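You operate a simulated robot arm through the tools that you are given. There is no shell and no other tool.

The job below is to be done with a simulated robot arm. You get a single attempt, and the scene is never put back.

## Task
Put things in order on the top of the long processor. At the end: the silver loose castor with the cream wheel is on the grey junction box; the silver small sprocket is on the yellow tray; the gold brass weight from the top of the long processor stands where the silver steel hinge stood; the silver steel hinge stands where the silver loose castor with the cream wheel stood; whatever was shut is shut again. Leave all else as you found it, and nothing knocked over. Set down upright: loose castor with the cream wheel.

Only the result counts: the job must be done as asked and must still hold three seconds after the hand-in. Knocking over, shifting, dropping, spilling or breaking anything else fails it.

## Robot
A 6-joint arm with a two-finger parallel gripper, fixed in place. Base frame: the origin is at the foot of the arm, x ahead of it, y to its left, z up; the work surface is at about z = 0. Units: m, degrees, N and s.
With the tool pointing down near the work surface it reaches from about 0.16 to 0.42 m from the base axis. Its first joint turns from -66.0 to 66.0 degrees. Payload 1.57 kg.
Tool frame: the origin (TCP) lies between the finger pads and is the grasp point; the fingertips stand 0.03 m ahead of it; z points along the fingers, y is the line along which they close. The gripper opens to 0.08 m. The fingers are 0.017 m wide and 0.012 m thick; the gripper's body (0.04 by 0.082 m) begins 0.08 m behind the TCP.
Orientation is that of the tool frame in the base frame, as [roll, pitch, yaw] about the fixed x, y, z axes, in that order (R = Rz(yaw) Ry(pitch) Rx(roll)). With the fingers straight down and closing along the base's y, the tool's x points along the base's -x, its y along +y and its z along -z.

## Interface
- The arm moves only by the tool arm_command. Its argument "targets" is a list of rows, each an object of numbers (a shift or turn left out is 0, a gripper value left out holds the last): "gripper": the closure in counts, from 0 (fully open) to 255 (shut); "dx", "dy", "dz": the shift along the tool's x, y, z in m; "wx", "wy", "wz": the turn, a rotation vector about the tool's x, y, z in degrees. In form: [{"gripper": .., "dx": .., "dy": .., "dz": .., "wx": .., "wy": .., "wz": ..}, ...]. A call has 1 to 20 rows; each row is the pose to reach, as a shift and turn from the pose commanded when the call began, along the tool's axes at that moment. Each row takes 0.2 s and may step no farther than 0.05 m and 8.6 degrees from the row before; otherwise, or with a gripper value out of range, the whole call is refused. Where a pose cannot be reached the arm comes as near as it can. A force on the tool above 40 N (or 10 N above the force at the start of the call, whichever is more), or a blocked arm, ends the call early, and 0.2 s more pass. Each finger travels about 0.153 m/s and halts on what it meets, pressing with about 36 N; the grip force reading is that of the motor and also rises with nothing between the fingers. The clock runs only during rows and for 0.2 s after the last one: add rows that repeat a pose to give the fingers time. The reply holds the time, the measured pose of the TCP, the force on the tool along the base axes, the opening and the grip force, in the units named above and with some noise, with the torque about the TCP (base axes, N m) and any sound that the robot's microphone picked up.
- Cameras (640 x 400 px; columns grow to the right, rows downward): "scene" is fixed at [0.0548, -0.3475, 0.4215]; the picture's right is [0.63, -0.77, 0.00], its down [-0.55, -0.45, -0.70] and it looks along [0.54, 0.45, -0.71] (base axes); focal length 214 px, centre (320, 200). "wrist" rides on the gripper at [0.072, -0.007, -0.122] in the tool frame; the picture's right is [0.09, 1.00, 0.00], its down [-0.84, 0.08, -0.54] and it looks along [-0.54, 0.05, 0.84] (tool axes); focal length 238 px, centre (320, 200). There is no depth. A picture from a camera that has moved, and an enlarged one, comes with that camera's place and axes in the base frame and with its lens. The place of the scene camera against the robot may be out by one fixed shift of up to 0.018 m in any direction.
- camera(camera): a new picture of that camera. No time passes.
- close_up(camera, box): a new picture of the part [left, top, right, bottom] of that camera's present view, enlarged. No time passes.
- hand_in(): hands the job in; it is judged then, once.

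Places have to be worked out from the pictures, the camera data and where the tool is seen. Open the gripper and draw the arm clear of the work before you hand the job in, unless the task says otherwise.

The tools are called after "Call:" by a JSON object that holds its "op" and its "data". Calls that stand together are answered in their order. arm_command: Moves the arm, as the interface text tells. Its arguments: {"type":"object","properties":{"targets":{"type":"array","items":{"type":"object","properties":{"gripper":{"type":"number"},"dx":{"type":"number"},"dy":{"type":"number"},"dz":{"type":"number"},"wx":{"type":"number"},"wy":{"type":"number"},"wz":{"type":"number"}}}}},"required":["targets"]} The other tools are called the same way: camera (camera) takes a picture; close_up (camera, box) takes an enlarged picture of a part of a camera's view; hand_in () hands the job in.

At the start:

```text
t: 0.0
position: [0.229, 0.0195, 0.2527]
orientation: [180.0, 0.1, 180.0]
contact_force: [-0.8, 0.8, -0.7]
wrist_torque: [-0.01, -0.02, -0.01]
opening: 0.0801
grasp_force: 0.0
```

scene: 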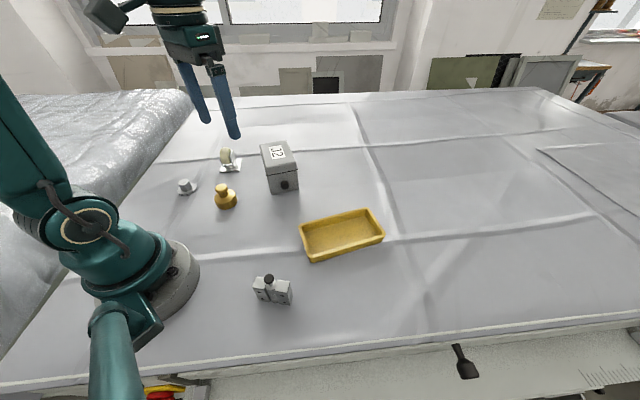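
wrist: 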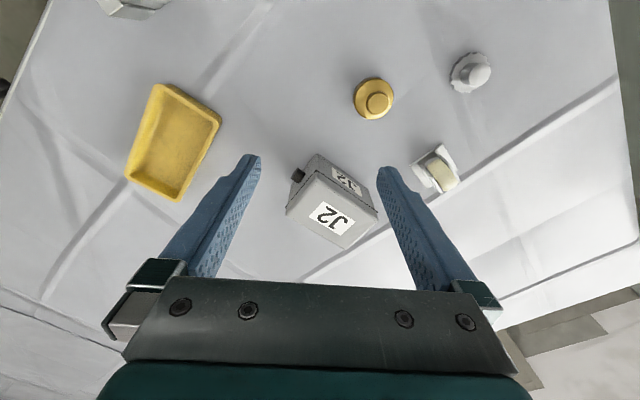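

I see the castor, sprocket, brass weight, hinge, junction box and yellow tray. I'll look closer at each before moving.

Call:
{"op": "close_up", "data": {"camera": "scene", "box": [160, 130, 320, 230]}}

Call:
{"op": "close_up", "data": {"camera": "scene", "box": [230, 190, 390, 310]}}

Call:
{"op": "close_up", "data": {"camera": "wrist", "box": [260, 40, 520, 260]}}

Call:
{"op": "close_up", "data": {"camera": "wrist", "box": [60, 0, 260, 220]}}

```text
4.00 times, centred on (240, 180) of scene
camera zoom: at [0.0548, -0.3475, 0.4215], right [0.63, -0.77, 0.0], down [-0.55, -0.45, -0.7], along [0.54, 0.45, -0.71], focal length 858 px, centre (640, 280)
```

zoom: 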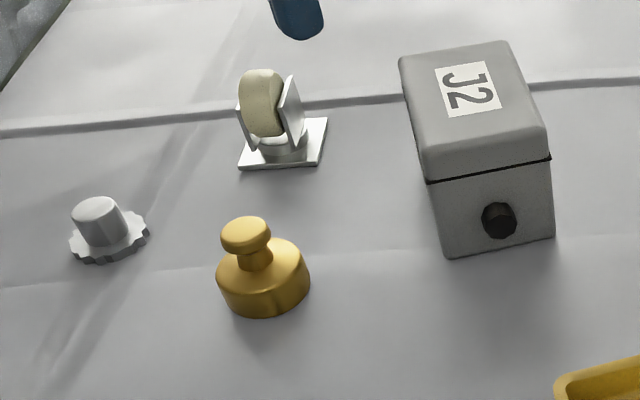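

```text
3.33 times, centred on (310, 250) of scene
camera zoom: at [0.0548, -0.3475, 0.4215], right [0.63, -0.77, 0.0], down [-0.55, -0.45, -0.7], along [0.54, 0.45, -0.71], focal length 715 px, centre (353, 33)
```

zoom: 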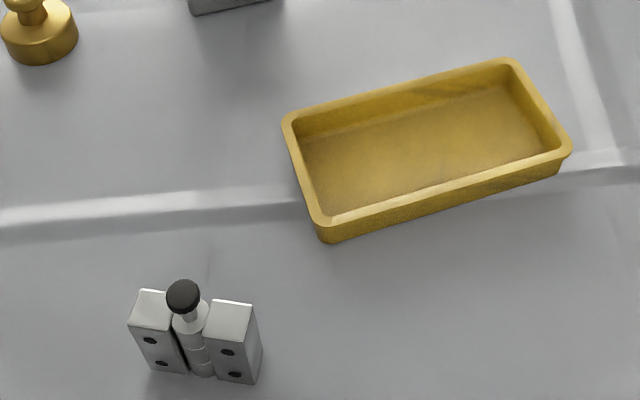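

```text
1.82 times, centred on (390, 150) of wrist
camera zoom: at [0.1555, 0.011, 0.3751], right [-0.09, 1.0, 0.0], down [0.84, 0.08, 0.54], along [0.54, 0.05, -0.84], focal length 433 px, centre (193, 291)
```

zoom: 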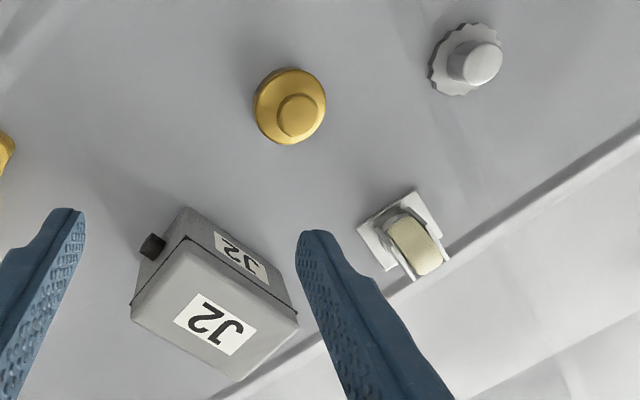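

```text
1.82 times, centred on (160, 110) of wrist
camera zoom: at [0.1555, 0.011, 0.3751], right [-0.09, 1.0, 0.0], down [0.84, 0.08, 0.54], along [0.54, 0.05, -0.84], focal length 433 px, centre (611, 364)
```

zoom: 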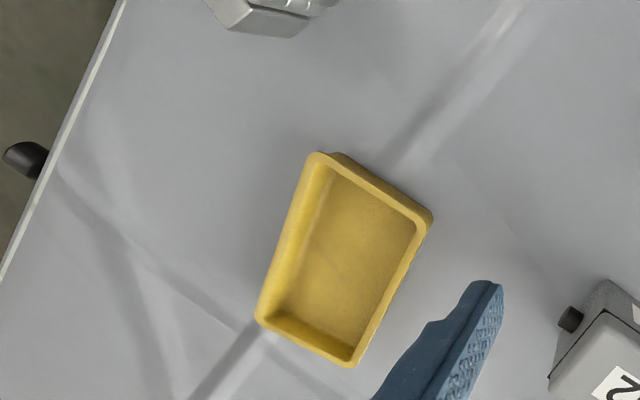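

The objects are roughly at: castor (0.31, 0.225), sprocket (0.167, 0.217), weight (0.21, 0.09), box (0.375, 0.05), tray (0.30, -0.21) and hinge (0.137, -0.21). I'll move high over the castor to get a better view.

Call:
{"op": "arm_command", "data": {"targets": [{"dx": -0.012, "dy": 0.035, "dz": 0.0, "gripper": 0}, {"dx": -0.025, "dy": 0.07, "dz": 0.01}, {"dx": -0.037, "dy": 0.105, "dz": 0.02}, {"dx": -0.05, "dy": 0.14, "dz": 0.03}, {"dx": -0.06, "dy": 0.17, "dz": 0.04}, {"dx": -0.07, "dy": 0.19, "dz": 0.05}, {"dx": -0.07, "dy": 0.19, "dz": 0.05}]}}

Call:
{"op": "camera", "data": {"camera": "wrist"}}

Call:
{"op": "camera", "data": {"camera": "scene"}}

```text
t: 1.6
position: [0.2977, 0.2079, 0.2012]
orientation: [179.9, 0.1, 179.8]
contact_force: [-0.4, -0.8, -0.1]
wrist_torque: [-0.01, 0.01, -0.01]
opening: 0.08
grasp_force: 0.0
```

```text
taken
camera wrist: at [0.2252, 0.2003, 0.3246], right [-0.09, 1.0, 0.0], down [0.84, 0.07, 0.54], along [0.54, 0.05, -0.84], focal length 238 px, centre (320, 200)
```

wrist: 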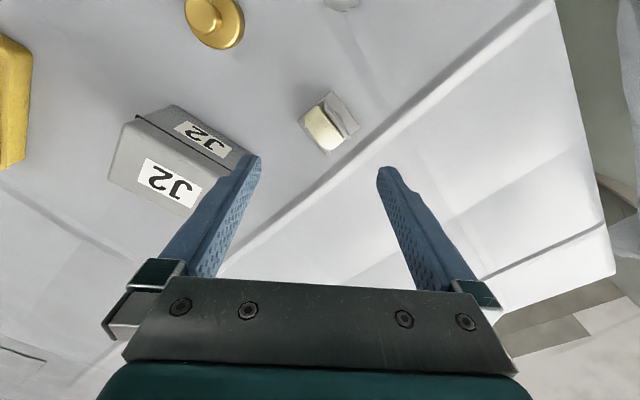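

```text
taken
```

scene: 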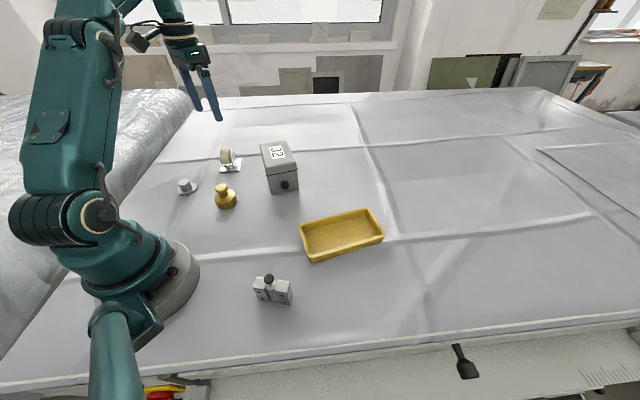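

Call:
{"op": "close_up", "data": {"camera": "wrist", "box": [280, 70, 380, 170]}}

Call:
{"op": "close_up", "data": {"camera": "wrist", "box": [90, 80, 270, 220]}}

Call:
{"op": "close_up", "data": {"camera": "scene", "box": [200, 130, 320, 210]}}

```text
4.00 times, centred on (330, 120) of wrist
camera zoom: at [0.2252, 0.2003, 0.3246], right [-0.09, 1.0, 0.0], down [0.84, 0.07, 0.54], along [0.54, 0.05, -0.84], focal length 953 px, centre (280, 520)
```

zoom: 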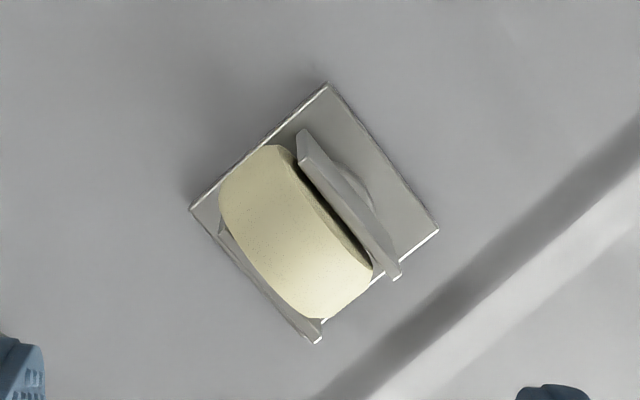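

```text
2.86 times, centred on (180, 150) of wrist
camera zoom: at [0.2252, 0.2003, 0.3246], right [-0.09, 1.0, 0.0], down [0.84, 0.07, 0.54], along [0.54, 0.05, -0.84], focal length 681 px, centre (720, 343)
```

zoom: 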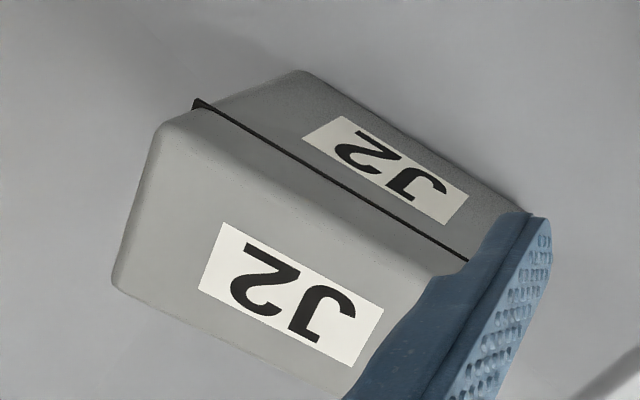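

```text
5.00 times, centred on (260, 170) of scene
camera zoom: at [0.0548, -0.3475, 0.4215], right [0.63, -0.77, 0.0], down [-0.55, -0.45, -0.7], along [0.54, 0.45, -0.71], focal length 1072 px, centre (620, 350)
```

zoom: 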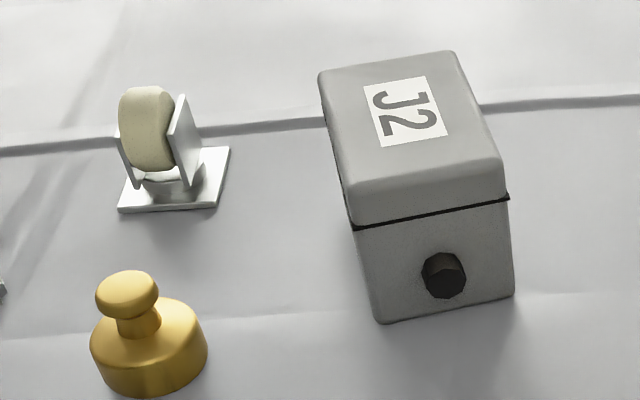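

The castor plate is about 0.059 m square, centred near (0.311, 0.220), with its sides at 45° to the base axes. Next I'll view the box from above to find where to place it.

Call:
{"op": "arm_command", "data": {"targets": [{"dx": 0.004, "dy": -0.04, "dz": -0.01}, {"dx": 0.008, "dy": -0.08, "dz": -0.02}, {"dx": 0.012, "dy": -0.12, "dz": -0.03}, {"dx": 0.016, "dy": -0.15, "dz": -0.04}, {"dx": 0.02, "dy": -0.15, "dz": -0.05}, {"dx": 0.02, "dy": -0.15, "dz": -0.05}]}}

Call:
{"op": "camera", "data": {"camera": "wrist"}}

Call:
{"op": "close_up", "data": {"camera": "wrist", "box": [230, 100, 390, 260]}}

Call:
{"op": "close_up", "data": {"camera": "wrist", "box": [300, 20, 420, 120]}}

```text
t: 3.0
position: [0.28, 0.0586, 0.2505]
orientation: [179.9, 0.1, 180.0]
contact_force: [0.0, 0.2, 0.5]
wrist_torque: [0.0, 0.02, 0.03]
opening: 0.0802
grasp_force: 0.1
```

```text
taken
camera wrist: at [0.2062, 0.0515, 0.3731], right [-0.09, 1.0, 0.0], down [0.84, 0.08, 0.54], along [0.54, 0.05, -0.84], focal length 238 px, centre (320, 200)
```

wrist: 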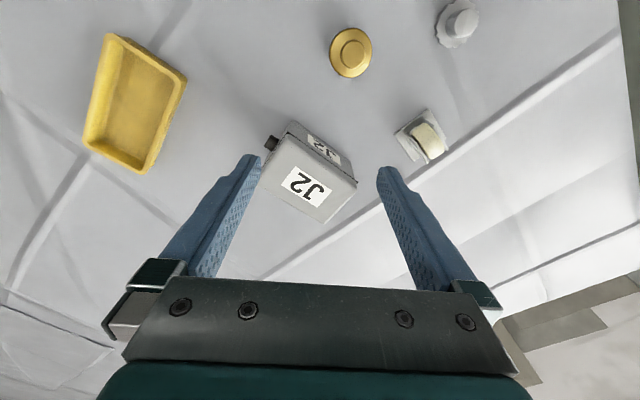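

```text
2.50 times, centred on (310, 180) of wrist
camera zoom: at [0.2062, 0.0515, 0.3731], right [-0.09, 1.0, 0.0], down [0.84, 0.08, 0.54], along [0.54, 0.05, -0.84], focal length 596 px, centre (345, 250)
```

zoom: 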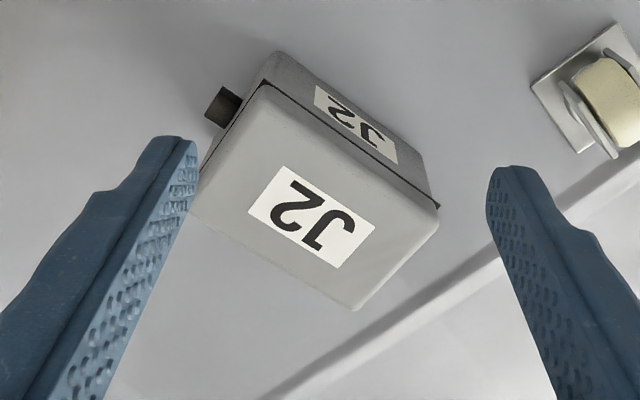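

```text
4.00 times, centred on (360, 70) of wrist
camera zoom: at [0.2062, 0.0515, 0.3731], right [-0.09, 1.0, 0.0], down [0.84, 0.08, 0.54], along [0.54, 0.05, -0.84], focal length 953 px, centre (160, 720)
```

zoom: 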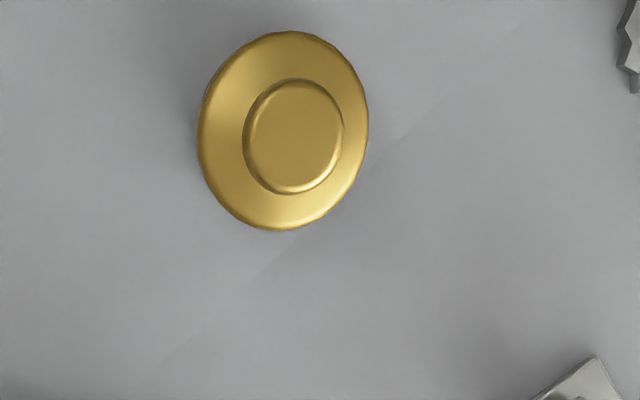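

The box top is about 0.12 × 0.09 m at z≈0.065, centred near (0.377, 0.048), and the brass weight is at about (0.209, 0.091). I'll move over the castor, turning +45° so the fingers close along its axle.

Call:
{"op": "arm_command", "data": {"targets": [{"dx": -0.003, "dy": 0.025, "dz": 0.0, "wz": -7.5}, {"dx": -0.008, "dy": 0.055, "dz": 0.0, "wz": -15}, {"dx": -0.015, "dy": 0.085, "dz": 0.015, "wz": -22.5}, {"dx": -0.02, "dy": 0.115, "dz": 0.03, "wz": -30}, {"dx": -0.025, "dy": 0.14, "dz": 0.05, "wz": -37.5}, {"dx": -0.03, "dy": 0.16, "dz": 0.075, "wz": -45}, {"dx": -0.03, "dy": 0.16, "dz": 0.09, "wz": -45}, {"dx": -0.03, "dy": 0.16, "dz": 0.09, "wz": -45}]}}

Call:
{"op": "camera", "data": {"camera": "wrist"}}

Call:
{"op": "close_up", "data": {"camera": "wrist", "box": [240, 80, 400, 240]}}

Call:
{"op": "close_up", "data": {"camera": "scene", "box": [180, 90, 320, 200]}}

```text
t: 4.8
position: [0.3106, 0.2171, 0.1626]
orientation: [-179.9, 0.1, -135.1]
contact_force: [1.3, -0.5, 0.0]
wrist_torque: [0.02, -0.02, 0.0]
opening: 0.0801
grasp_force: 0.1
```

```text
taken
camera wrist: at [0.2636, 0.1611, 0.2858], right [-0.77, 0.64, 0.0], down [0.54, 0.65, 0.54], along [0.35, 0.42, -0.84], focal length 238 px, centre (320, 200)
```

wrist: 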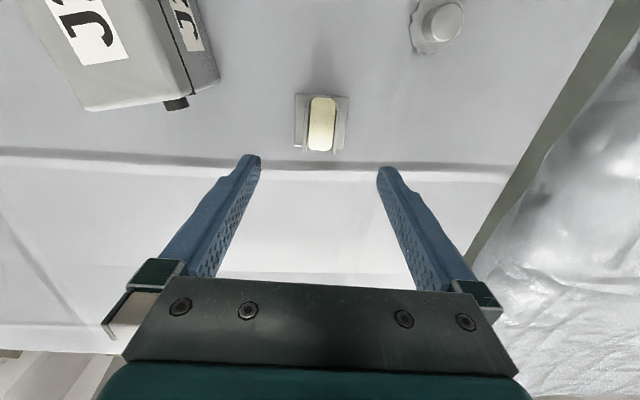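

```text
2.50 times, centred on (320, 160) of wrist
camera zoom: at [0.2636, 0.1611, 0.2858], right [-0.77, 0.64, 0.0], down [0.54, 0.65, 0.54], along [0.35, 0.42, -0.84], focal length 596 px, centre (320, 300)
```

zoom: 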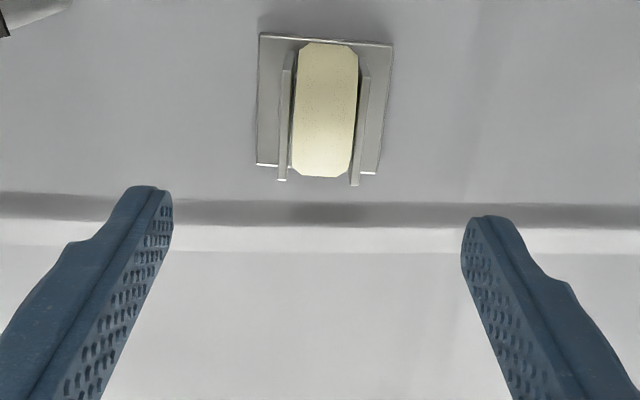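

```text
3.64 times, centred on (250, 145) of scene
camera zoom: at [0.0548, -0.3475, 0.4215], right [0.63, -0.77, 0.0], down [-0.55, -0.45, -0.7], along [0.54, 0.45, -0.71], focal length 780 px, centre (574, 400)
```

zoom: 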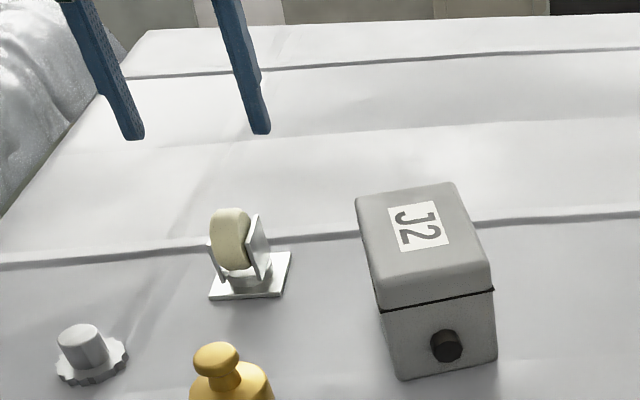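

The gripper is aligned with the fork, whose centre is about (0.307, 0.216). I'll descend with the fingertips above the base plate and close on the fork.

Call:
{"op": "arm_command", "data": {"targets": [{"dx": 0.0033, "dy": 0.0018, "dz": 0.03}, {"dx": 0.0033, "dy": 0.0018, "dz": 0.06}, {"dx": 0.0033, "dy": 0.0018, "dz": 0.09}, {"dx": 0.0033, "dy": 0.0018, "dz": 0.113}, {"dx": 0.0033, "dy": 0.0018, "dz": 0.113}]}}

Call:
{"op": "close_up", "data": {"camera": "scene", "box": [180, 90, 320, 200]}}

Call:
{"op": "camera", "data": {"camera": "wrist"}}

```text
t: 6.0
position: [0.3037, 0.2156, 0.0494]
orientation: [-179.9, 0.1, -135.0]
contact_force: [-0.4, -0.8, 0.5]
wrist_torque: [0.02, -0.01, 0.01]
opening: 0.0798
grasp_force: 0.0
```

```text
3.64 times, centred on (250, 145) of scene
camera zoom: at [0.0548, -0.3475, 0.4215], right [0.63, -0.77, 0.0], down [-0.55, -0.45, -0.7], along [0.54, 0.45, -0.71], focal length 780 px, centre (574, 400)
```

zoom: 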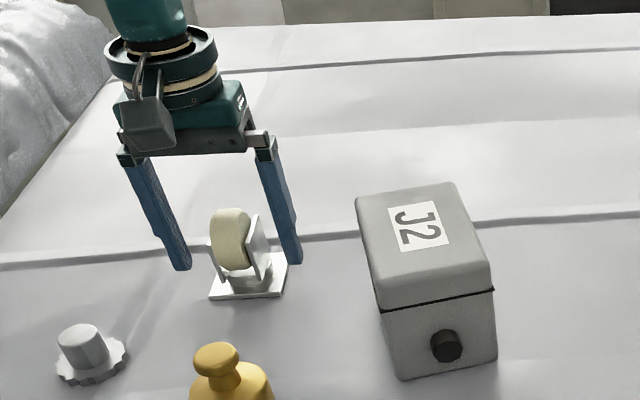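

```text
taken
camera wrist: at [0.2579, 0.1594, 0.1727], right [-0.77, 0.64, 0.0], down [0.54, 0.64, 0.54], along [0.35, 0.42, -0.84], focal length 238 px, centre (320, 200)
```

wrist: 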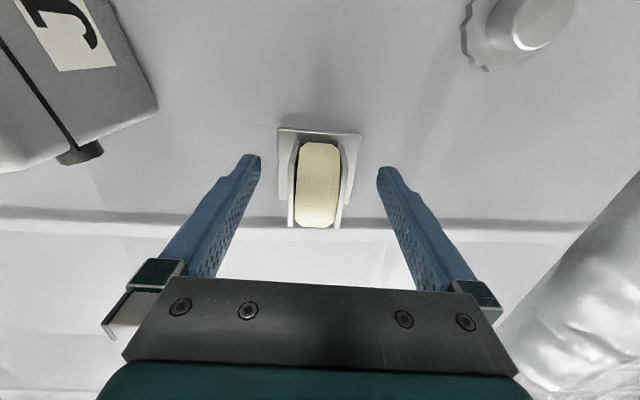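

The fingers straddle the fork symmetrically and are level with the wheel centre, so I'm closing the gripper.

Call:
{"op": "arm_command", "data": {"targets": [{"gripper": 150}, {"gripper": 255}, {"gripper": 255}, {"gripper": 255}]}}

Call:
{"op": "close_up", "data": {"camera": "scene", "box": [180, 90, 320, 200]}}

Call:
{"op": "camera", "data": {"camera": "wrist"}}

```text
t: 7.0
position: [0.305, 0.2159, 0.0495]
orientation: [-180.0, 0.1, -135.1]
contact_force: [-0.4, 0.0, -1.4]
wrist_torque: [0.03, 0.0, 0.0]
opening: 0.0333
grasp_force: 35.8
```

```text
3.64 times, centred on (250, 145) of scene
camera zoom: at [0.0548, -0.3475, 0.4215], right [0.63, -0.77, 0.0], down [-0.55, -0.45, -0.7], along [0.54, 0.45, -0.71], focal length 780 px, centre (574, 400)
```

zoom: 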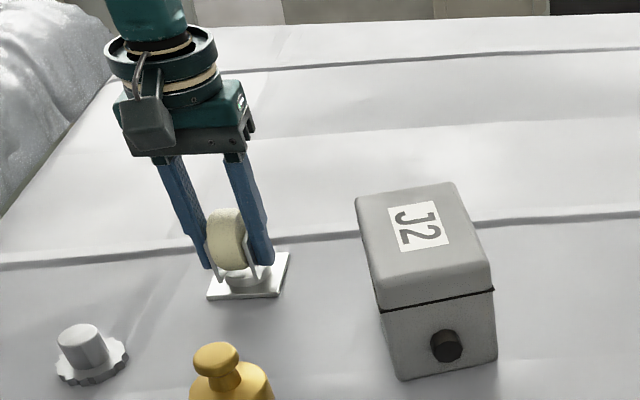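

```text
taken
camera wrist: at [0.2579, 0.1594, 0.173], right [-0.77, 0.64, 0.0], down [0.54, 0.64, 0.54], along [0.35, 0.42, -0.84], focal length 238 px, centre (320, 200)
```

wrist: 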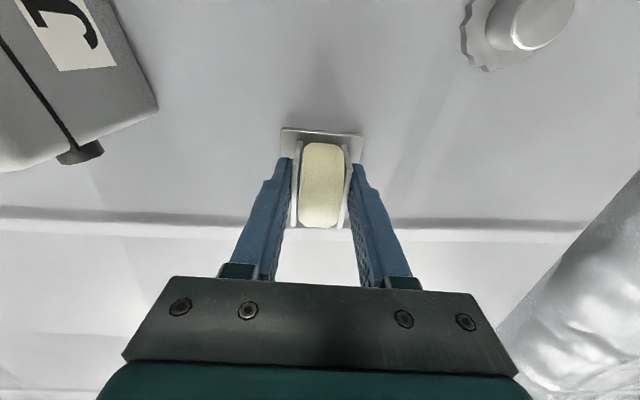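

I have a firm grip on the castor with 33 mm opening. I'll lift it and carry it over the box centre.

Call:
{"op": "arm_command", "data": {"targets": [{"dz": -0.03}, {"dz": -0.07}, {"dz": -0.11}, {"dx": 0.013, "dy": -0.028, "dz": -0.11}, {"dx": 0.026, "dy": -0.056, "dz": -0.11}, {"dx": 0.039, "dy": -0.084, "dz": -0.11}, {"dx": 0.051, "dy": -0.112, "dz": -0.11}, {"dx": 0.064, "dy": -0.14, "dz": -0.11}, {"dx": 0.0764, "dy": -0.1683, "dz": -0.11}, {"dx": 0.0764, "dy": -0.1683, "dz": -0.11}, {"dx": 0.0764, "dy": -0.1683, "dz": -0.11}]}}

Call:
{"op": "close_up", "data": {"camera": "scene", "box": [180, 70, 380, 210]}}

Call:
{"op": "camera", "data": {"camera": "wrist"}}

```text
t: 9.4
position: [0.3708, 0.0436, 0.1585]
orientation: [180.0, 0.1, -135.2]
contact_force: [-0.4, -0.2, -2.6]
wrist_torque: [0.01, 0.04, 0.0]
opening: 0.0334
grasp_force: 35.9
```

```text
2.86 times, centred on (280, 140) of scene
camera zoom: at [0.0548, -0.3475, 0.4215], right [0.63, -0.77, 0.0], down [-0.55, -0.45, -0.7], along [0.54, 0.45, -0.71], focal length 613 px, centre (434, 371)
```

zoom: 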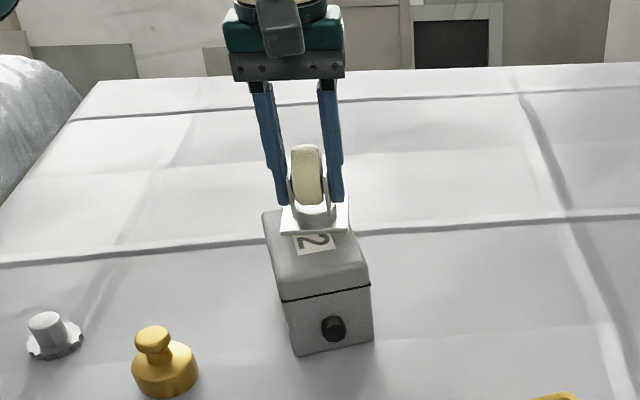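

```text
taken
camera wrist: at [0.3237, -0.0126, 0.2819], right [-0.77, 0.64, 0.0], down [0.54, 0.65, 0.54], along [0.35, 0.42, -0.84], focal length 238 px, centre (320, 200)
```

wrist: 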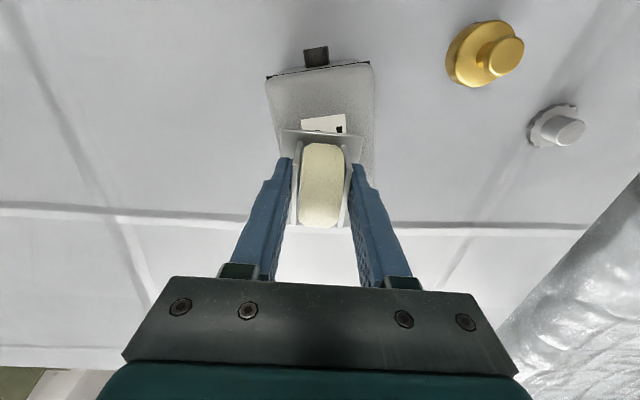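

The castor plate is over the box centre, so I'll lower most of the way and then feel for contact.

Call:
{"op": "arm_command", "data": {"targets": [{"dz": 0.02}, {"dz": 0.033}, {"dz": 0.038}, {"dz": 0.038}]}}

Call:
{"op": "close_up", "data": {"camera": "scene", "box": [240, 110, 320, 200]}}

```text
t: 9.9
position: [0.371, 0.0436, 0.1428]
orientation: [-179.5, 0.6, -135.1]
contact_force: [-2.7, 0.9, 10.1]
wrist_torque: [0.13, 0.49, -0.02]
opening: 0.0335
grasp_force: 36.0
stopped in row 2: the force on the tool passed its limit at 71 N (the readings are from after the stop); the commanded pose is now the measured one
```

```text
4.44 times, centred on (280, 155) of scene
camera zoom: at [0.0547, -0.3475, 0.4215], right [0.63, -0.77, 0.0], down [-0.55, -0.45, -0.7], along [0.54, 0.45, -0.71], focal length 953 px, centre (498, 400)
```

zoom: 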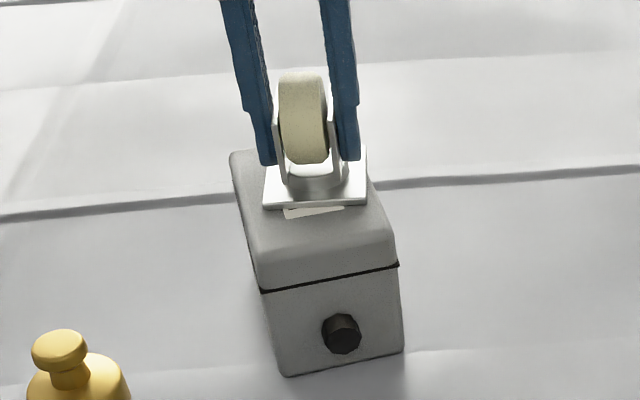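

Contact came earlier than expected, so the box top is at about z≈0.09 and its centre is nearer (0.361, 0.048). I'll lift slightly and check the castor in the grip and the box.

Call:
{"op": "arm_command", "data": {"targets": [{"dz": -0.01}, {"dz": -0.015}, {"dx": 0.005, "dy": 0.005, "dz": -0.015}, {"dx": 0.01025, "dy": 0.01025, "dz": -0.015}, {"dx": 0.01025, "dy": 0.01025, "dz": -0.015}]}}

Call:
{"op": "close_up", "data": {"camera": "scene", "box": [240, 110, 320, 200]}}

Call:
{"op": "camera", "data": {"camera": "wrist"}}

Call:
{"op": "camera", "data": {"camera": "scene"}}

```text
t: 11.1
position: [0.3571, 0.0448, 0.156]
orientation: [-179.6, 0.6, -135.2]
contact_force: [0.1, 0.2, -2.9]
wrist_torque: [0.01, 0.02, -0.01]
opening: 0.0335
grasp_force: 35.9
```

```text
4.44 times, centred on (280, 155) of scene
camera zoom: at [0.0548, -0.3475, 0.4215], right [0.63, -0.77, 0.0], down [-0.55, -0.45, -0.7], along [0.54, 0.45, -0.71], focal length 953 px, centre (498, 400)
```

zoom: 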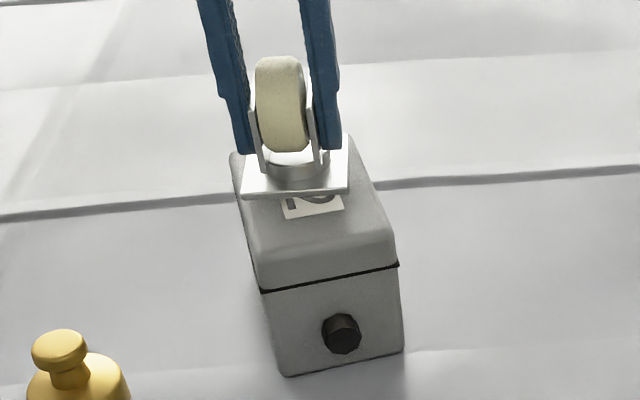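

```text
taken
camera wrist: at [0.3088, -0.0136, 0.2799], right [-0.77, 0.64, -0.01], down [0.53, 0.64, 0.55], along [0.36, 0.42, -0.84], focal length 238 px, centre (320, 200)
```

wrist: 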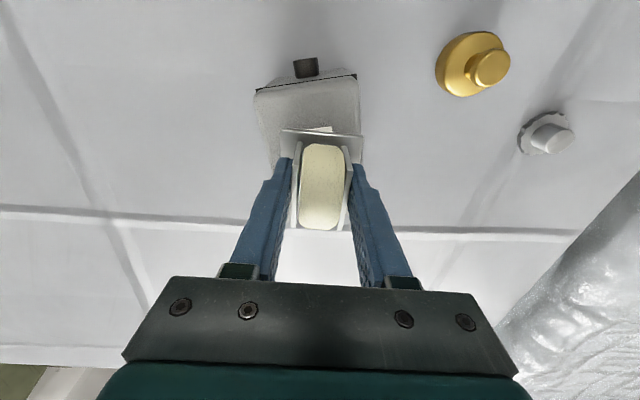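

```text
taken
```

scene: 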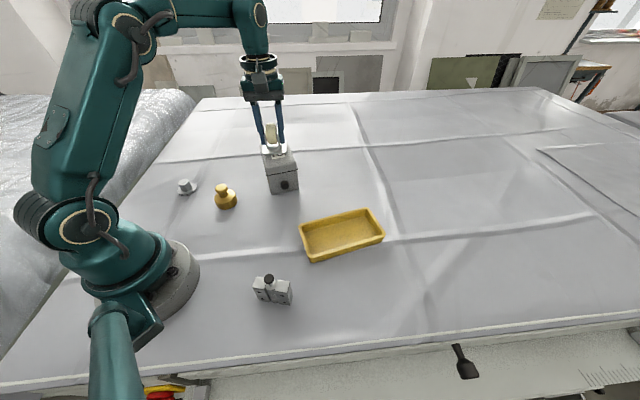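

The black seam (z≈0.064) sits below the lid top (z≈0.093), and combining both views puts the lid centre near (0.366, 0.047). I'll turn 12° to align the plate with the box, recentre, level the tool and lower in small steps.

Call:
{"op": "arm_command", "data": {"targets": [{"dx": -0.0007, "dy": -0.003, "wx": -0.2, "wy": 0.3, "wz": -6}, {"dx": -0.0014, "dy": -0.0062, "wx": -0.4, "wy": 0.6, "wz": -12}, {"dx": -0.0014, "dy": -0.0062, "dz": 0.004, "wx": -0.4, "wy": 0.6, "wz": -12}, {"dx": -0.0014, "dy": -0.0062, "dz": 0.008, "wx": -0.4, "wy": 0.6, "wz": -12}, {"dx": -0.0014, "dy": -0.0062, "dz": 0.008, "wx": -0.4, "wy": 0.6, "wz": -12}]}}

Call:
{"op": "close_up", "data": {"camera": "scene", "box": [240, 110, 320, 200]}}

Call:
{"op": "camera", "data": {"camera": "wrist"}}

```text
t: 12.3
position: [0.3632, 0.0411, 0.1504]
orientation: [180.0, -0.1, -123.1]
contact_force: [-0.9, 0.9, -1.3]
wrist_torque: [-0.02, -0.01, 0.0]
opening: 0.0336
grasp_force: 36.3
```

```text
4.44 times, centred on (280, 155) of scene
camera zoom: at [0.0548, -0.3475, 0.4215], right [0.63, -0.77, 0.0], down [-0.55, -0.45, -0.7], along [0.54, 0.45, -0.71], focal length 953 px, centre (498, 400)
```

zoom: 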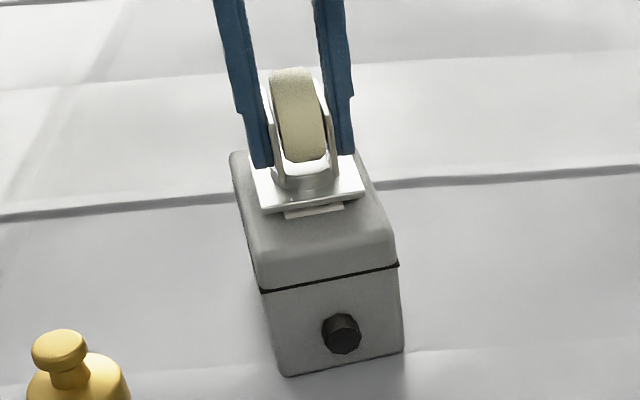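

```text
taken
camera wrist: at [0.3286, -0.0242, 0.2729], right [-0.88, 0.47, 0.0], down [0.39, 0.74, 0.54], along [0.25, 0.48, -0.84], focal length 238 px, centre (320, 200)
```

wrist: 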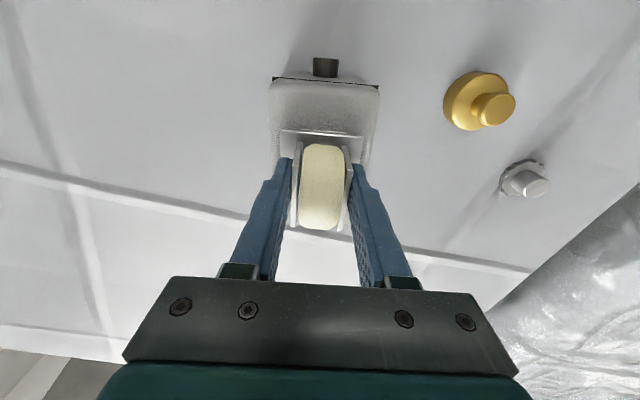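

The plate is aligned and centred on the lid. I'll lower in 1 mm steps until contact.

Call:
{"op": "arm_command", "data": {"targets": [{"dz": 0.003}, {"dz": 0.0045}, {"dz": 0.0055}, {"dz": 0.0065}, {"dz": 0.0065}]}}

Call:
{"op": "close_up", "data": {"camera": "scene", "box": [240, 110, 320, 200]}}

```text
t: 13.5
position: [0.3629, 0.0415, 0.1437]
orientation: [-179.9, 0.1, -123.1]
contact_force: [-1.8, -0.7, 13.8]
wrist_torque: [0.75, 0.13, 0.14]
opening: 0.0335
grasp_force: 35.9
```

```text
4.44 times, centred on (280, 155) of scene
camera zoom: at [0.0547, -0.3475, 0.4215], right [0.63, -0.77, 0.0], down [-0.55, -0.45, -0.7], along [0.54, 0.45, -0.71], focal length 953 px, centre (498, 400)
```

zoom: 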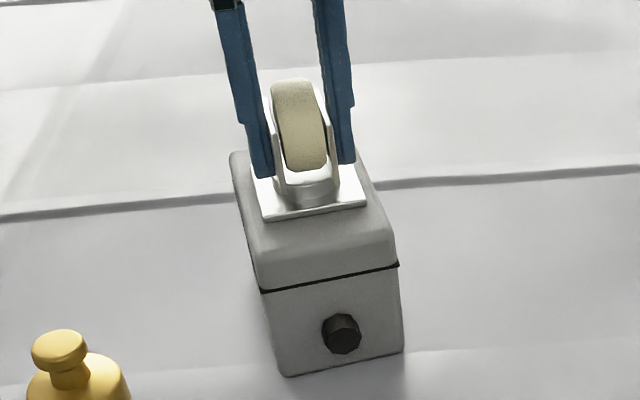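

The plate is touching with about 14 N. I'll ease off slightly, open and lift straight up.

Call:
{"op": "arm_command", "data": {"targets": [{"dz": -0.0006}, {"dz": -0.0006, "gripper": 180}, {"dz": -0.0006, "gripper": 80}, {"dz": -0.0006, "gripper": 0}, {"dz": -0.0006, "gripper": 0}, {"dz": -0.02, "gripper": 0}, {"dz": -0.05}, {"dz": -0.08}, {"dz": -0.08}]}}

Call:
{"op": "close_up", "data": {"camera": "scene", "box": [240, 110, 320, 200]}}

Call:
{"op": "camera", "data": {"camera": "wrist"}}

```text
t: 15.5
position: [0.3569, 0.0375, 0.2188]
orientation: [-180.0, 0.0, -123.2]
contact_force: [-0.3, -0.1, 0.1]
wrist_torque: [0.02, -0.01, 0.01]
opening: 0.0801
grasp_force: 0.1
out of reach, approached as far as the arm can: row 8, 9
```

```text
4.44 times, centred on (280, 155) of scene
camera zoom: at [0.0548, -0.3475, 0.4215], right [0.63, -0.77, 0.0], down [-0.55, -0.45, -0.7], along [0.54, 0.45, -0.71], focal length 953 px, centre (498, 400)
```

zoom: 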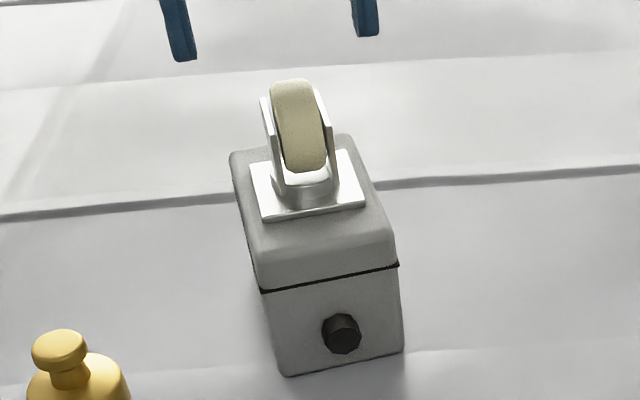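

```text
taken
camera wrist: at [0.3218, -0.0266, 0.3422], right [-0.88, 0.47, 0.0], down [0.39, 0.74, 0.54], along [0.25, 0.48, -0.84], focal length 238 px, centre (320, 200)
```

wrist: 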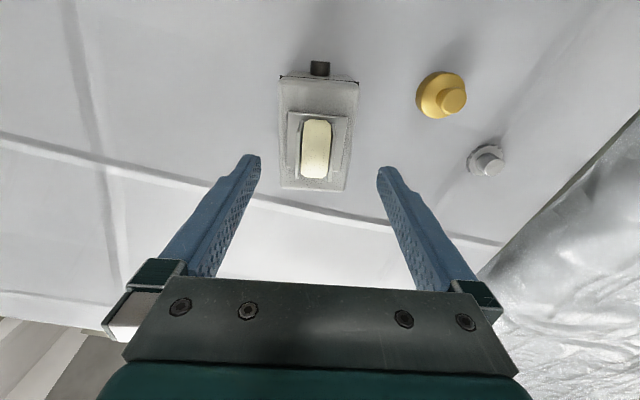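

The castor stands upright, centred on the box lid. Next I'll move over the sprocket at about (0.167, 0.217), staying high until clear of the castor.

Call:
{"op": "arm_command", "data": {"targets": [{"dx": -0.008, "dy": 0.04}, {"dx": -0.016, "dy": 0.08}, {"dx": -0.023, "dy": 0.12}, {"dx": -0.03, "dy": 0.16, "dz": 0.01}, {"dx": -0.037, "dy": 0.2, "dz": 0.025}, {"dx": -0.044, "dy": 0.235, "dz": 0.045}, {"dx": -0.047, "dy": 0.257, "dz": 0.06}, {"dx": -0.047, "dy": 0.257, "dz": 0.06}]}}

Call:
{"op": "camera", "data": {"camera": "wrist"}}

Call:
{"op": "close_up", "data": {"camera": "wrist", "box": [240, 60, 400, 220]}}

Call:
{"op": "close_up", "data": {"camera": "scene", "box": [160, 130, 260, 210]}}

```text
t: 17.3
position: [0.1679, 0.218, 0.1588]
orientation: [-179.9, 0.0, -123.2]
contact_force: [0.1, -0.6, -0.3]
wrist_torque: [-0.04, 0.0, 0.01]
opening: 0.0802
grasp_force: 0.2
```

```text
taken
camera wrist: at [0.1329, 0.1528, 0.2818], right [-0.88, 0.47, 0.0], down [0.39, 0.74, 0.54], along [0.25, 0.48, -0.84], focal length 238 px, centre (320, 200)
```

wrist: 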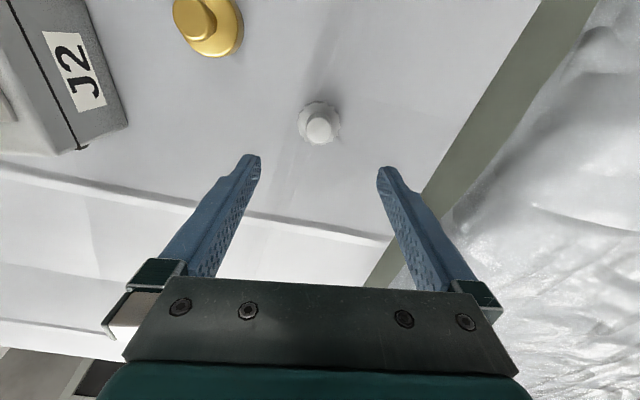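

```text
2.50 times, centred on (320, 140) of wrist
camera zoom: at [0.1329, 0.1528, 0.2818], right [-0.88, 0.47, 0.0], down [0.39, 0.74, 0.54], along [0.25, 0.48, -0.84], focal length 596 px, centre (320, 350)
```

zoom: 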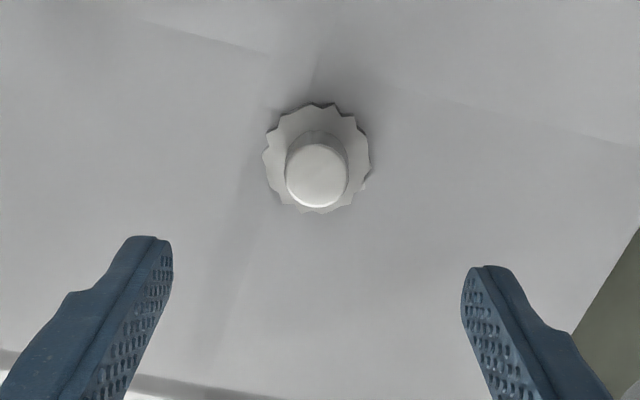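

```text
5.00 times, centred on (210, 170) of scene
camera zoom: at [0.0548, -0.3475, 0.4215], right [0.63, -0.77, 0.0], down [-0.55, -0.45, -0.7], along [0.54, 0.45, -0.71], focal length 1072 px, centre (870, 350)
```

zoom: 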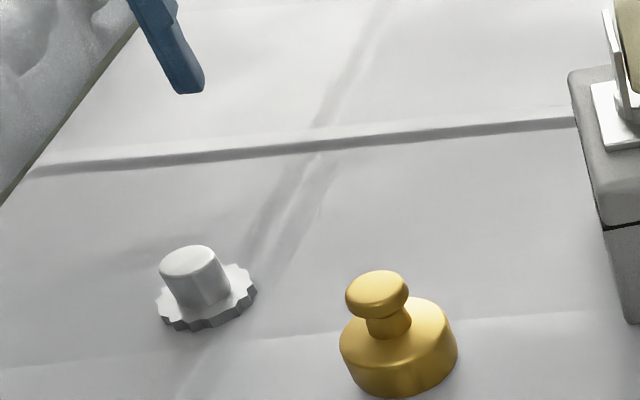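

The sprocket is directly below at (0.168, 0.216), with a 26 mm hub about 36 mm high. I'll descend and grip the hub just above its flange.

Call:
{"op": "arm_command", "data": {"targets": [{"dx": 0.0014, "dy": -0.0009, "dz": 0.035}, {"dx": 0.0014, "dy": -0.0009, "dz": 0.07}, {"dx": 0.0014, "dy": -0.0009, "dz": 0.1}, {"dx": 0.0014, "dy": -0.0009, "dz": 0.1145}, {"dx": 0.0014, "dy": -0.0009, "dz": 0.1145}]}}

Call:
{"op": "camera", "data": {"camera": "wrist"}}

Call:
{"op": "close_up", "data": {"camera": "scene", "box": [140, 130, 240, 210]}}

```text
t: 18.5
position: [0.1639, 0.2139, 0.0393]
orientation: [179.9, -0.1, -123.1]
contact_force: [-0.3, 1.1, -0.3]
wrist_torque: [-0.01, -0.05, -0.01]
opening: 0.0801
grasp_force: 0.2
```

```text
taken
camera wrist: at [0.1305, 0.1502, 0.1646], right [-0.88, 0.47, 0.0], down [0.39, 0.74, 0.54], along [0.25, 0.48, -0.84], focal length 238 px, centre (320, 200)
```

wrist: 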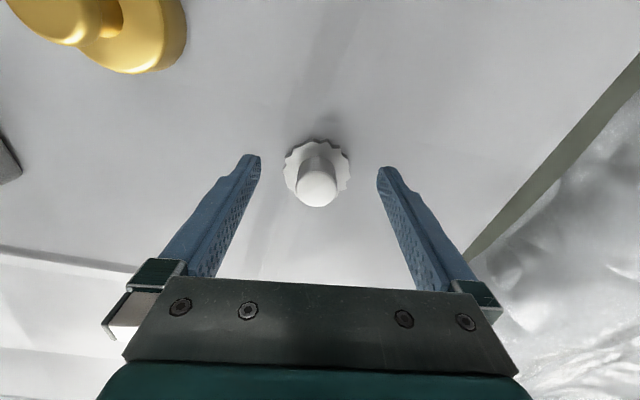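

```text
5.00 times, centred on (190, 170) of scene
camera zoom: at [0.0548, -0.3475, 0.4215], right [0.63, -0.77, 0.0], down [-0.55, -0.45, -0.7], along [0.54, 0.45, -0.71], focal length 1072 px, centre (970, 350)
```

zoom: 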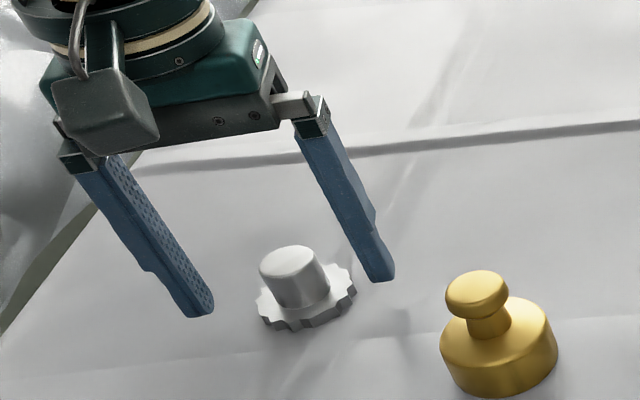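

The fingers straddle the hub and are centred, so I'm closing.

Call:
{"op": "arm_command", "data": {"targets": [{"gripper": 120}, {"gripper": 255}, {"gripper": 255}, {"gripper": 255}, {"gripper": 255}]}}

Call:
{"op": "camera", "data": {"camera": "wrist"}}

Call:
{"op": "close_up", "data": {"camera": "scene", "box": [140, 130, 240, 210]}}

```text
t: 19.7
position: [0.1653, 0.2147, 0.0422]
orientation: [-180.0, -0.1, -123.1]
contact_force: [0.7, -0.9, 0.3]
wrist_torque: [-0.03, 0.03, 0.01]
opening: 0.0266
grasp_force: 35.2
```

```text
taken
camera wrist: at [0.1305, 0.1503, 0.1649], right [-0.88, 0.47, 0.0], down [0.39, 0.74, 0.54], along [0.25, 0.48, -0.84], focal length 238 px, centre (320, 200)
```

wrist: 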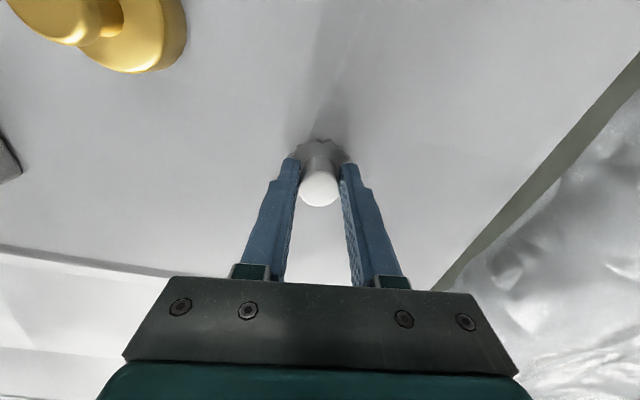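

```text
5.00 times, centred on (190, 170) of scene
camera zoom: at [0.0548, -0.3475, 0.4215], right [0.63, -0.77, 0.0], down [-0.55, -0.45, -0.7], along [0.54, 0.45, -0.71], focal length 1072 px, centre (970, 350)
```

zoom: 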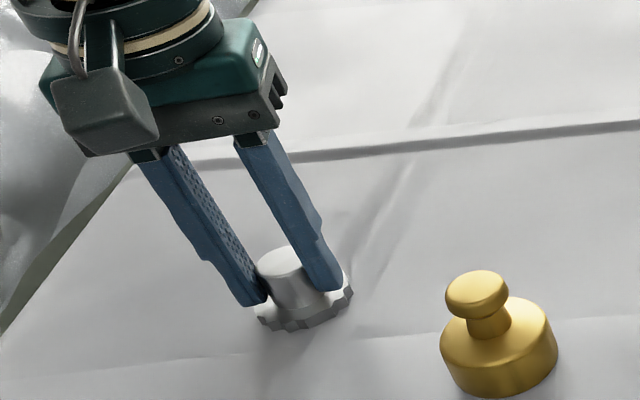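

I have the sprocket hub gripped at 26.6 mm. I'll lift it well up and carry it toward the yellow tray, turning the tool back on the way.

Call:
{"op": "arm_command", "data": {"targets": [{"dz": -0.03}, {"dz": -0.07}, {"dz": -0.11}, {"dz": -0.15}, {"dx": 0.0288, "dy": -0.0301, "dz": -0.16, "wz": 7.4}, {"dx": 0.0577, "dy": -0.0601, "dz": -0.16, "wz": 14.8}, {"dx": 0.0865, "dy": -0.0902, "dz": -0.16, "wz": 22.3}, {"dx": 0.1153, "dy": -0.1202, "dz": -0.16, "wz": 29.8}, {"dx": 0.1442, "dy": -0.1503, "dz": -0.16, "wz": 37.2}, {"dx": 0.173, "dy": -0.1803, "dz": -0.16, "wz": 44.7}, {"dx": 0.2018, "dy": -0.2104, "dz": -0.16, "wz": 52.1}, {"dx": 0.2307, "dy": -0.2404, "dz": -0.16, "wz": 59.5}, {"dx": 0.2595, "dy": -0.2705, "dz": -0.16, "wz": 67}, {"dx": 0.2595, "dy": -0.2705, "dz": -0.16, "wz": 67}]}}

Call:
{"op": "camera", "data": {"camera": "wrist"}}

Call:
{"op": "camera", "data": {"camera": "scene"}}

```text
t: 22.7
position: [0.251, -0.1494, 0.204]
orientation: [-179.9, 0.0, 169.8]
contact_force: [-0.5, -0.7, -1.2]
wrist_torque: [0.03, -0.01, -0.01]
opening: 0.0265
grasp_force: 35.6
```

```text
taken
camera wrist: at [0.1791, -0.1435, 0.3275], right [0.09, 1.0, 0.0], down [0.84, -0.07, 0.54], along [0.54, -0.05, -0.84], focal length 238 px, centre (320, 200)
```

wrist: 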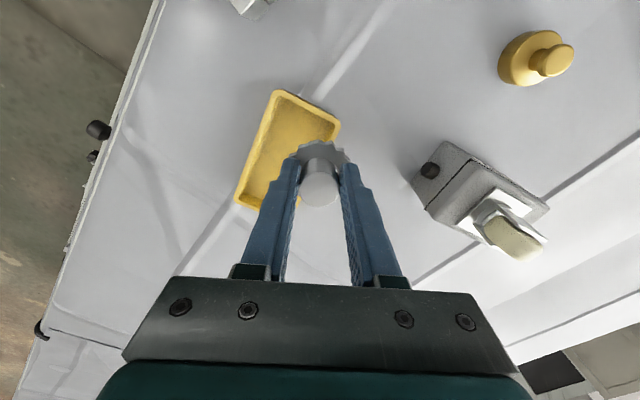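

```text
taken
```

scene: 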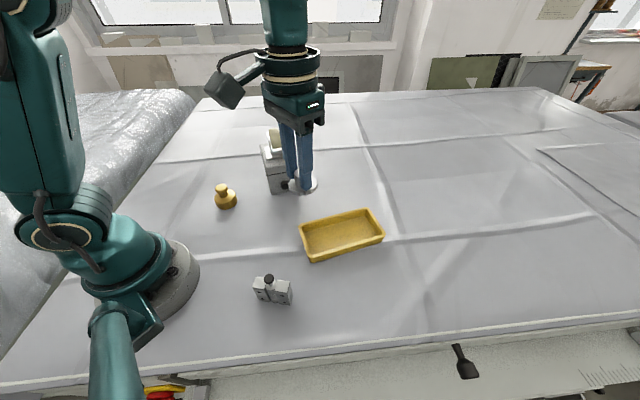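

The tray is centred near (0.311, -0.211), with its long axis at about -32° and about 0.087 m wide. I'll move over it at a moderate height and check.

Call:
{"op": "arm_command", "data": {"targets": [{"dx": -0.02, "dy": -0.015}, {"dx": -0.04, "dy": -0.03, "dz": 0.02}, {"dx": -0.061, "dy": -0.0455, "dz": 0.05}, {"dx": -0.061, "dy": -0.0455, "dz": 0.09}, {"dx": -0.061, "dy": -0.0455, "dz": 0.09}]}}

Call:
{"op": "camera", "data": {"camera": "wrist"}}

Call:
{"op": "close_up", "data": {"camera": "scene", "box": [270, 150, 430, 270]}}

```text
t: 23.9
position: [0.3025, -0.2058, 0.1172]
orientation: [-179.9, 0.0, 169.9]
contact_force: [0.1, -0.4, -0.9]
wrist_torque: [-0.02, 0.01, 0.04]
opening: 0.0263
grasp_force: 35.7
```

```text
taken
camera wrist: at [0.2311, -0.2012, 0.24], right [0.08, 1.0, 0.0], down [0.84, -0.07, 0.54], along [0.54, -0.05, -0.84], focal length 238 px, centre (320, 200)
```

wrist: 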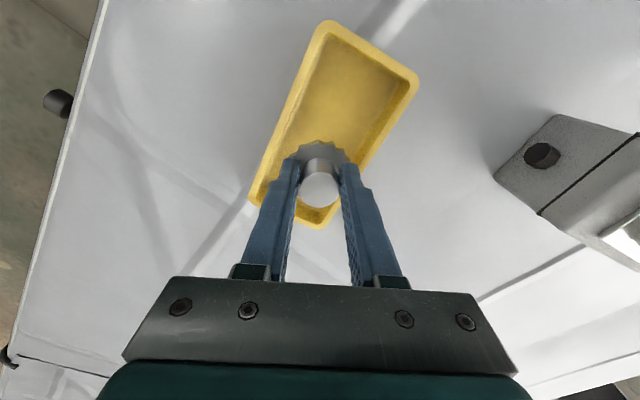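

```text
3.33 times, centred on (350, 210) of scene
camera zoom: at [0.0548, -0.3475, 0.4215], right [0.63, -0.77, 0.0], down [-0.55, -0.45, -0.7], along [0.54, 0.45, -0.71], focal length 715 px, centre (220, 167)
```

zoom: 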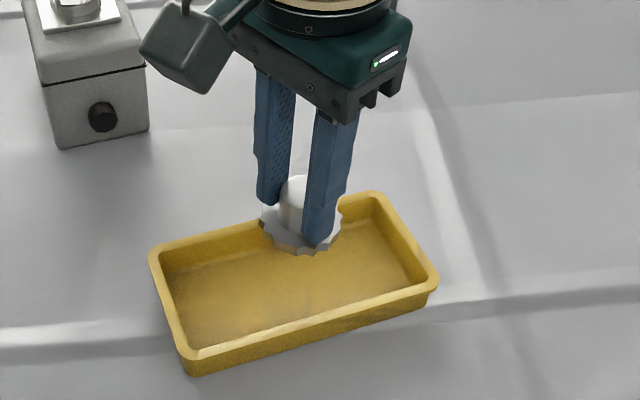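

The sprocket is over the tray interior, about 8 mm from centre along the long axis. I'll lower to near the floor.

Call:
{"op": "arm_command", "data": {"targets": [{"dz": 0.03}, {"dz": 0.055}, {"dz": 0.065}, {"dz": 0.0665}, {"dz": 0.0675}, {"dz": 0.0685}, {"dz": 0.0695}, {"dz": 0.0695}]}}

Call:
{"op": "close_up", "data": {"camera": "scene", "box": [270, 150, 430, 270]}}

```text
t: 25.7
position: [0.3034, -0.2053, 0.0456]
orientation: [-179.7, 0.1, 169.9]
contact_force: [-6.6, -2.6, 21.8]
wrist_torque: [-0.05, 0.19, 0.08]
opening: 0.0262
grasp_force: 36.2
```

```text
3.33 times, centred on (350, 210) of scene
camera zoom: at [0.0547, -0.3475, 0.4216], right [0.63, -0.77, 0.0], down [-0.55, -0.45, -0.7], along [0.54, 0.45, -0.71], focal length 715 px, centre (220, 167)
```

zoom: 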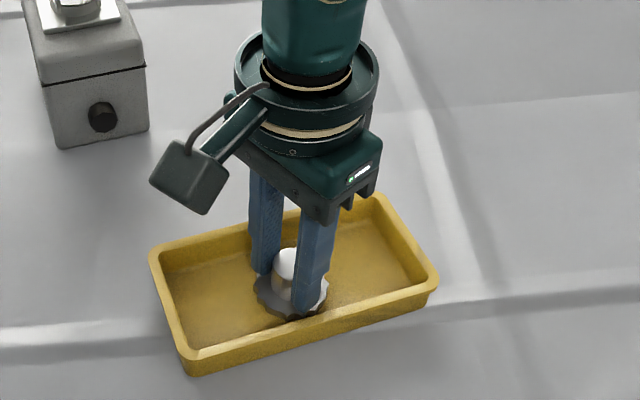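

The sprocket is on the tray floor with about 22 N. I'll back off 1 mm, open only part way so the fingers stay clear of the walls, and lift.

Call:
{"op": "arm_command", "data": {"targets": [{"dz": -0.001}, {"dz": -0.0012, "gripper": 150}, {"dz": -0.0012, "gripper": 120}, {"dz": -0.0012, "gripper": 120}, {"dz": -0.015}, {"dz": -0.045}, {"dz": -0.08}, {"dz": -0.1}, {"dz": -0.1, "gripper": 0}, {"dz": -0.1, "gripper": 0}]}}

Call:
{"op": "close_up", "data": {"camera": "scene", "box": [270, 150, 430, 270]}}

Call:
{"op": "camera", "data": {"camera": "wrist"}}

```text
t: 27.9
position: [0.3022, -0.2003, 0.146]
orientation: [-179.9, 0.0, 169.9]
contact_force: [0.1, 0.2, -0.3]
wrist_torque: [0.02, 0.0, 0.01]
opening: 0.0799
grasp_force: 0.1
```

```text
3.33 times, centred on (350, 210) of scene
camera zoom: at [0.0548, -0.3475, 0.4215], right [0.63, -0.77, 0.0], down [-0.55, -0.45, -0.7], along [0.54, 0.45, -0.71], focal length 715 px, centre (220, 167)
```

zoom: 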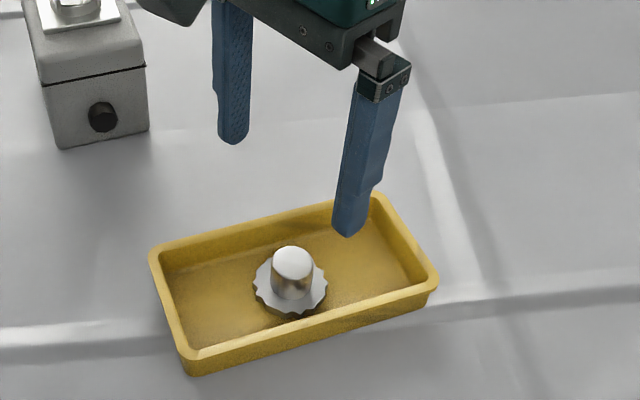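

```text
taken
camera wrist: at [0.2292, -0.1956, 0.2689], right [0.08, 1.0, 0.0], down [0.84, -0.07, 0.54], along [0.54, -0.05, -0.84], focal length 238 px, centre (320, 200)
```

wrist: 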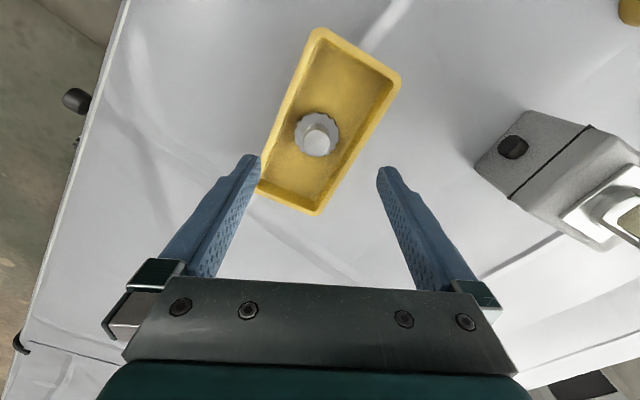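

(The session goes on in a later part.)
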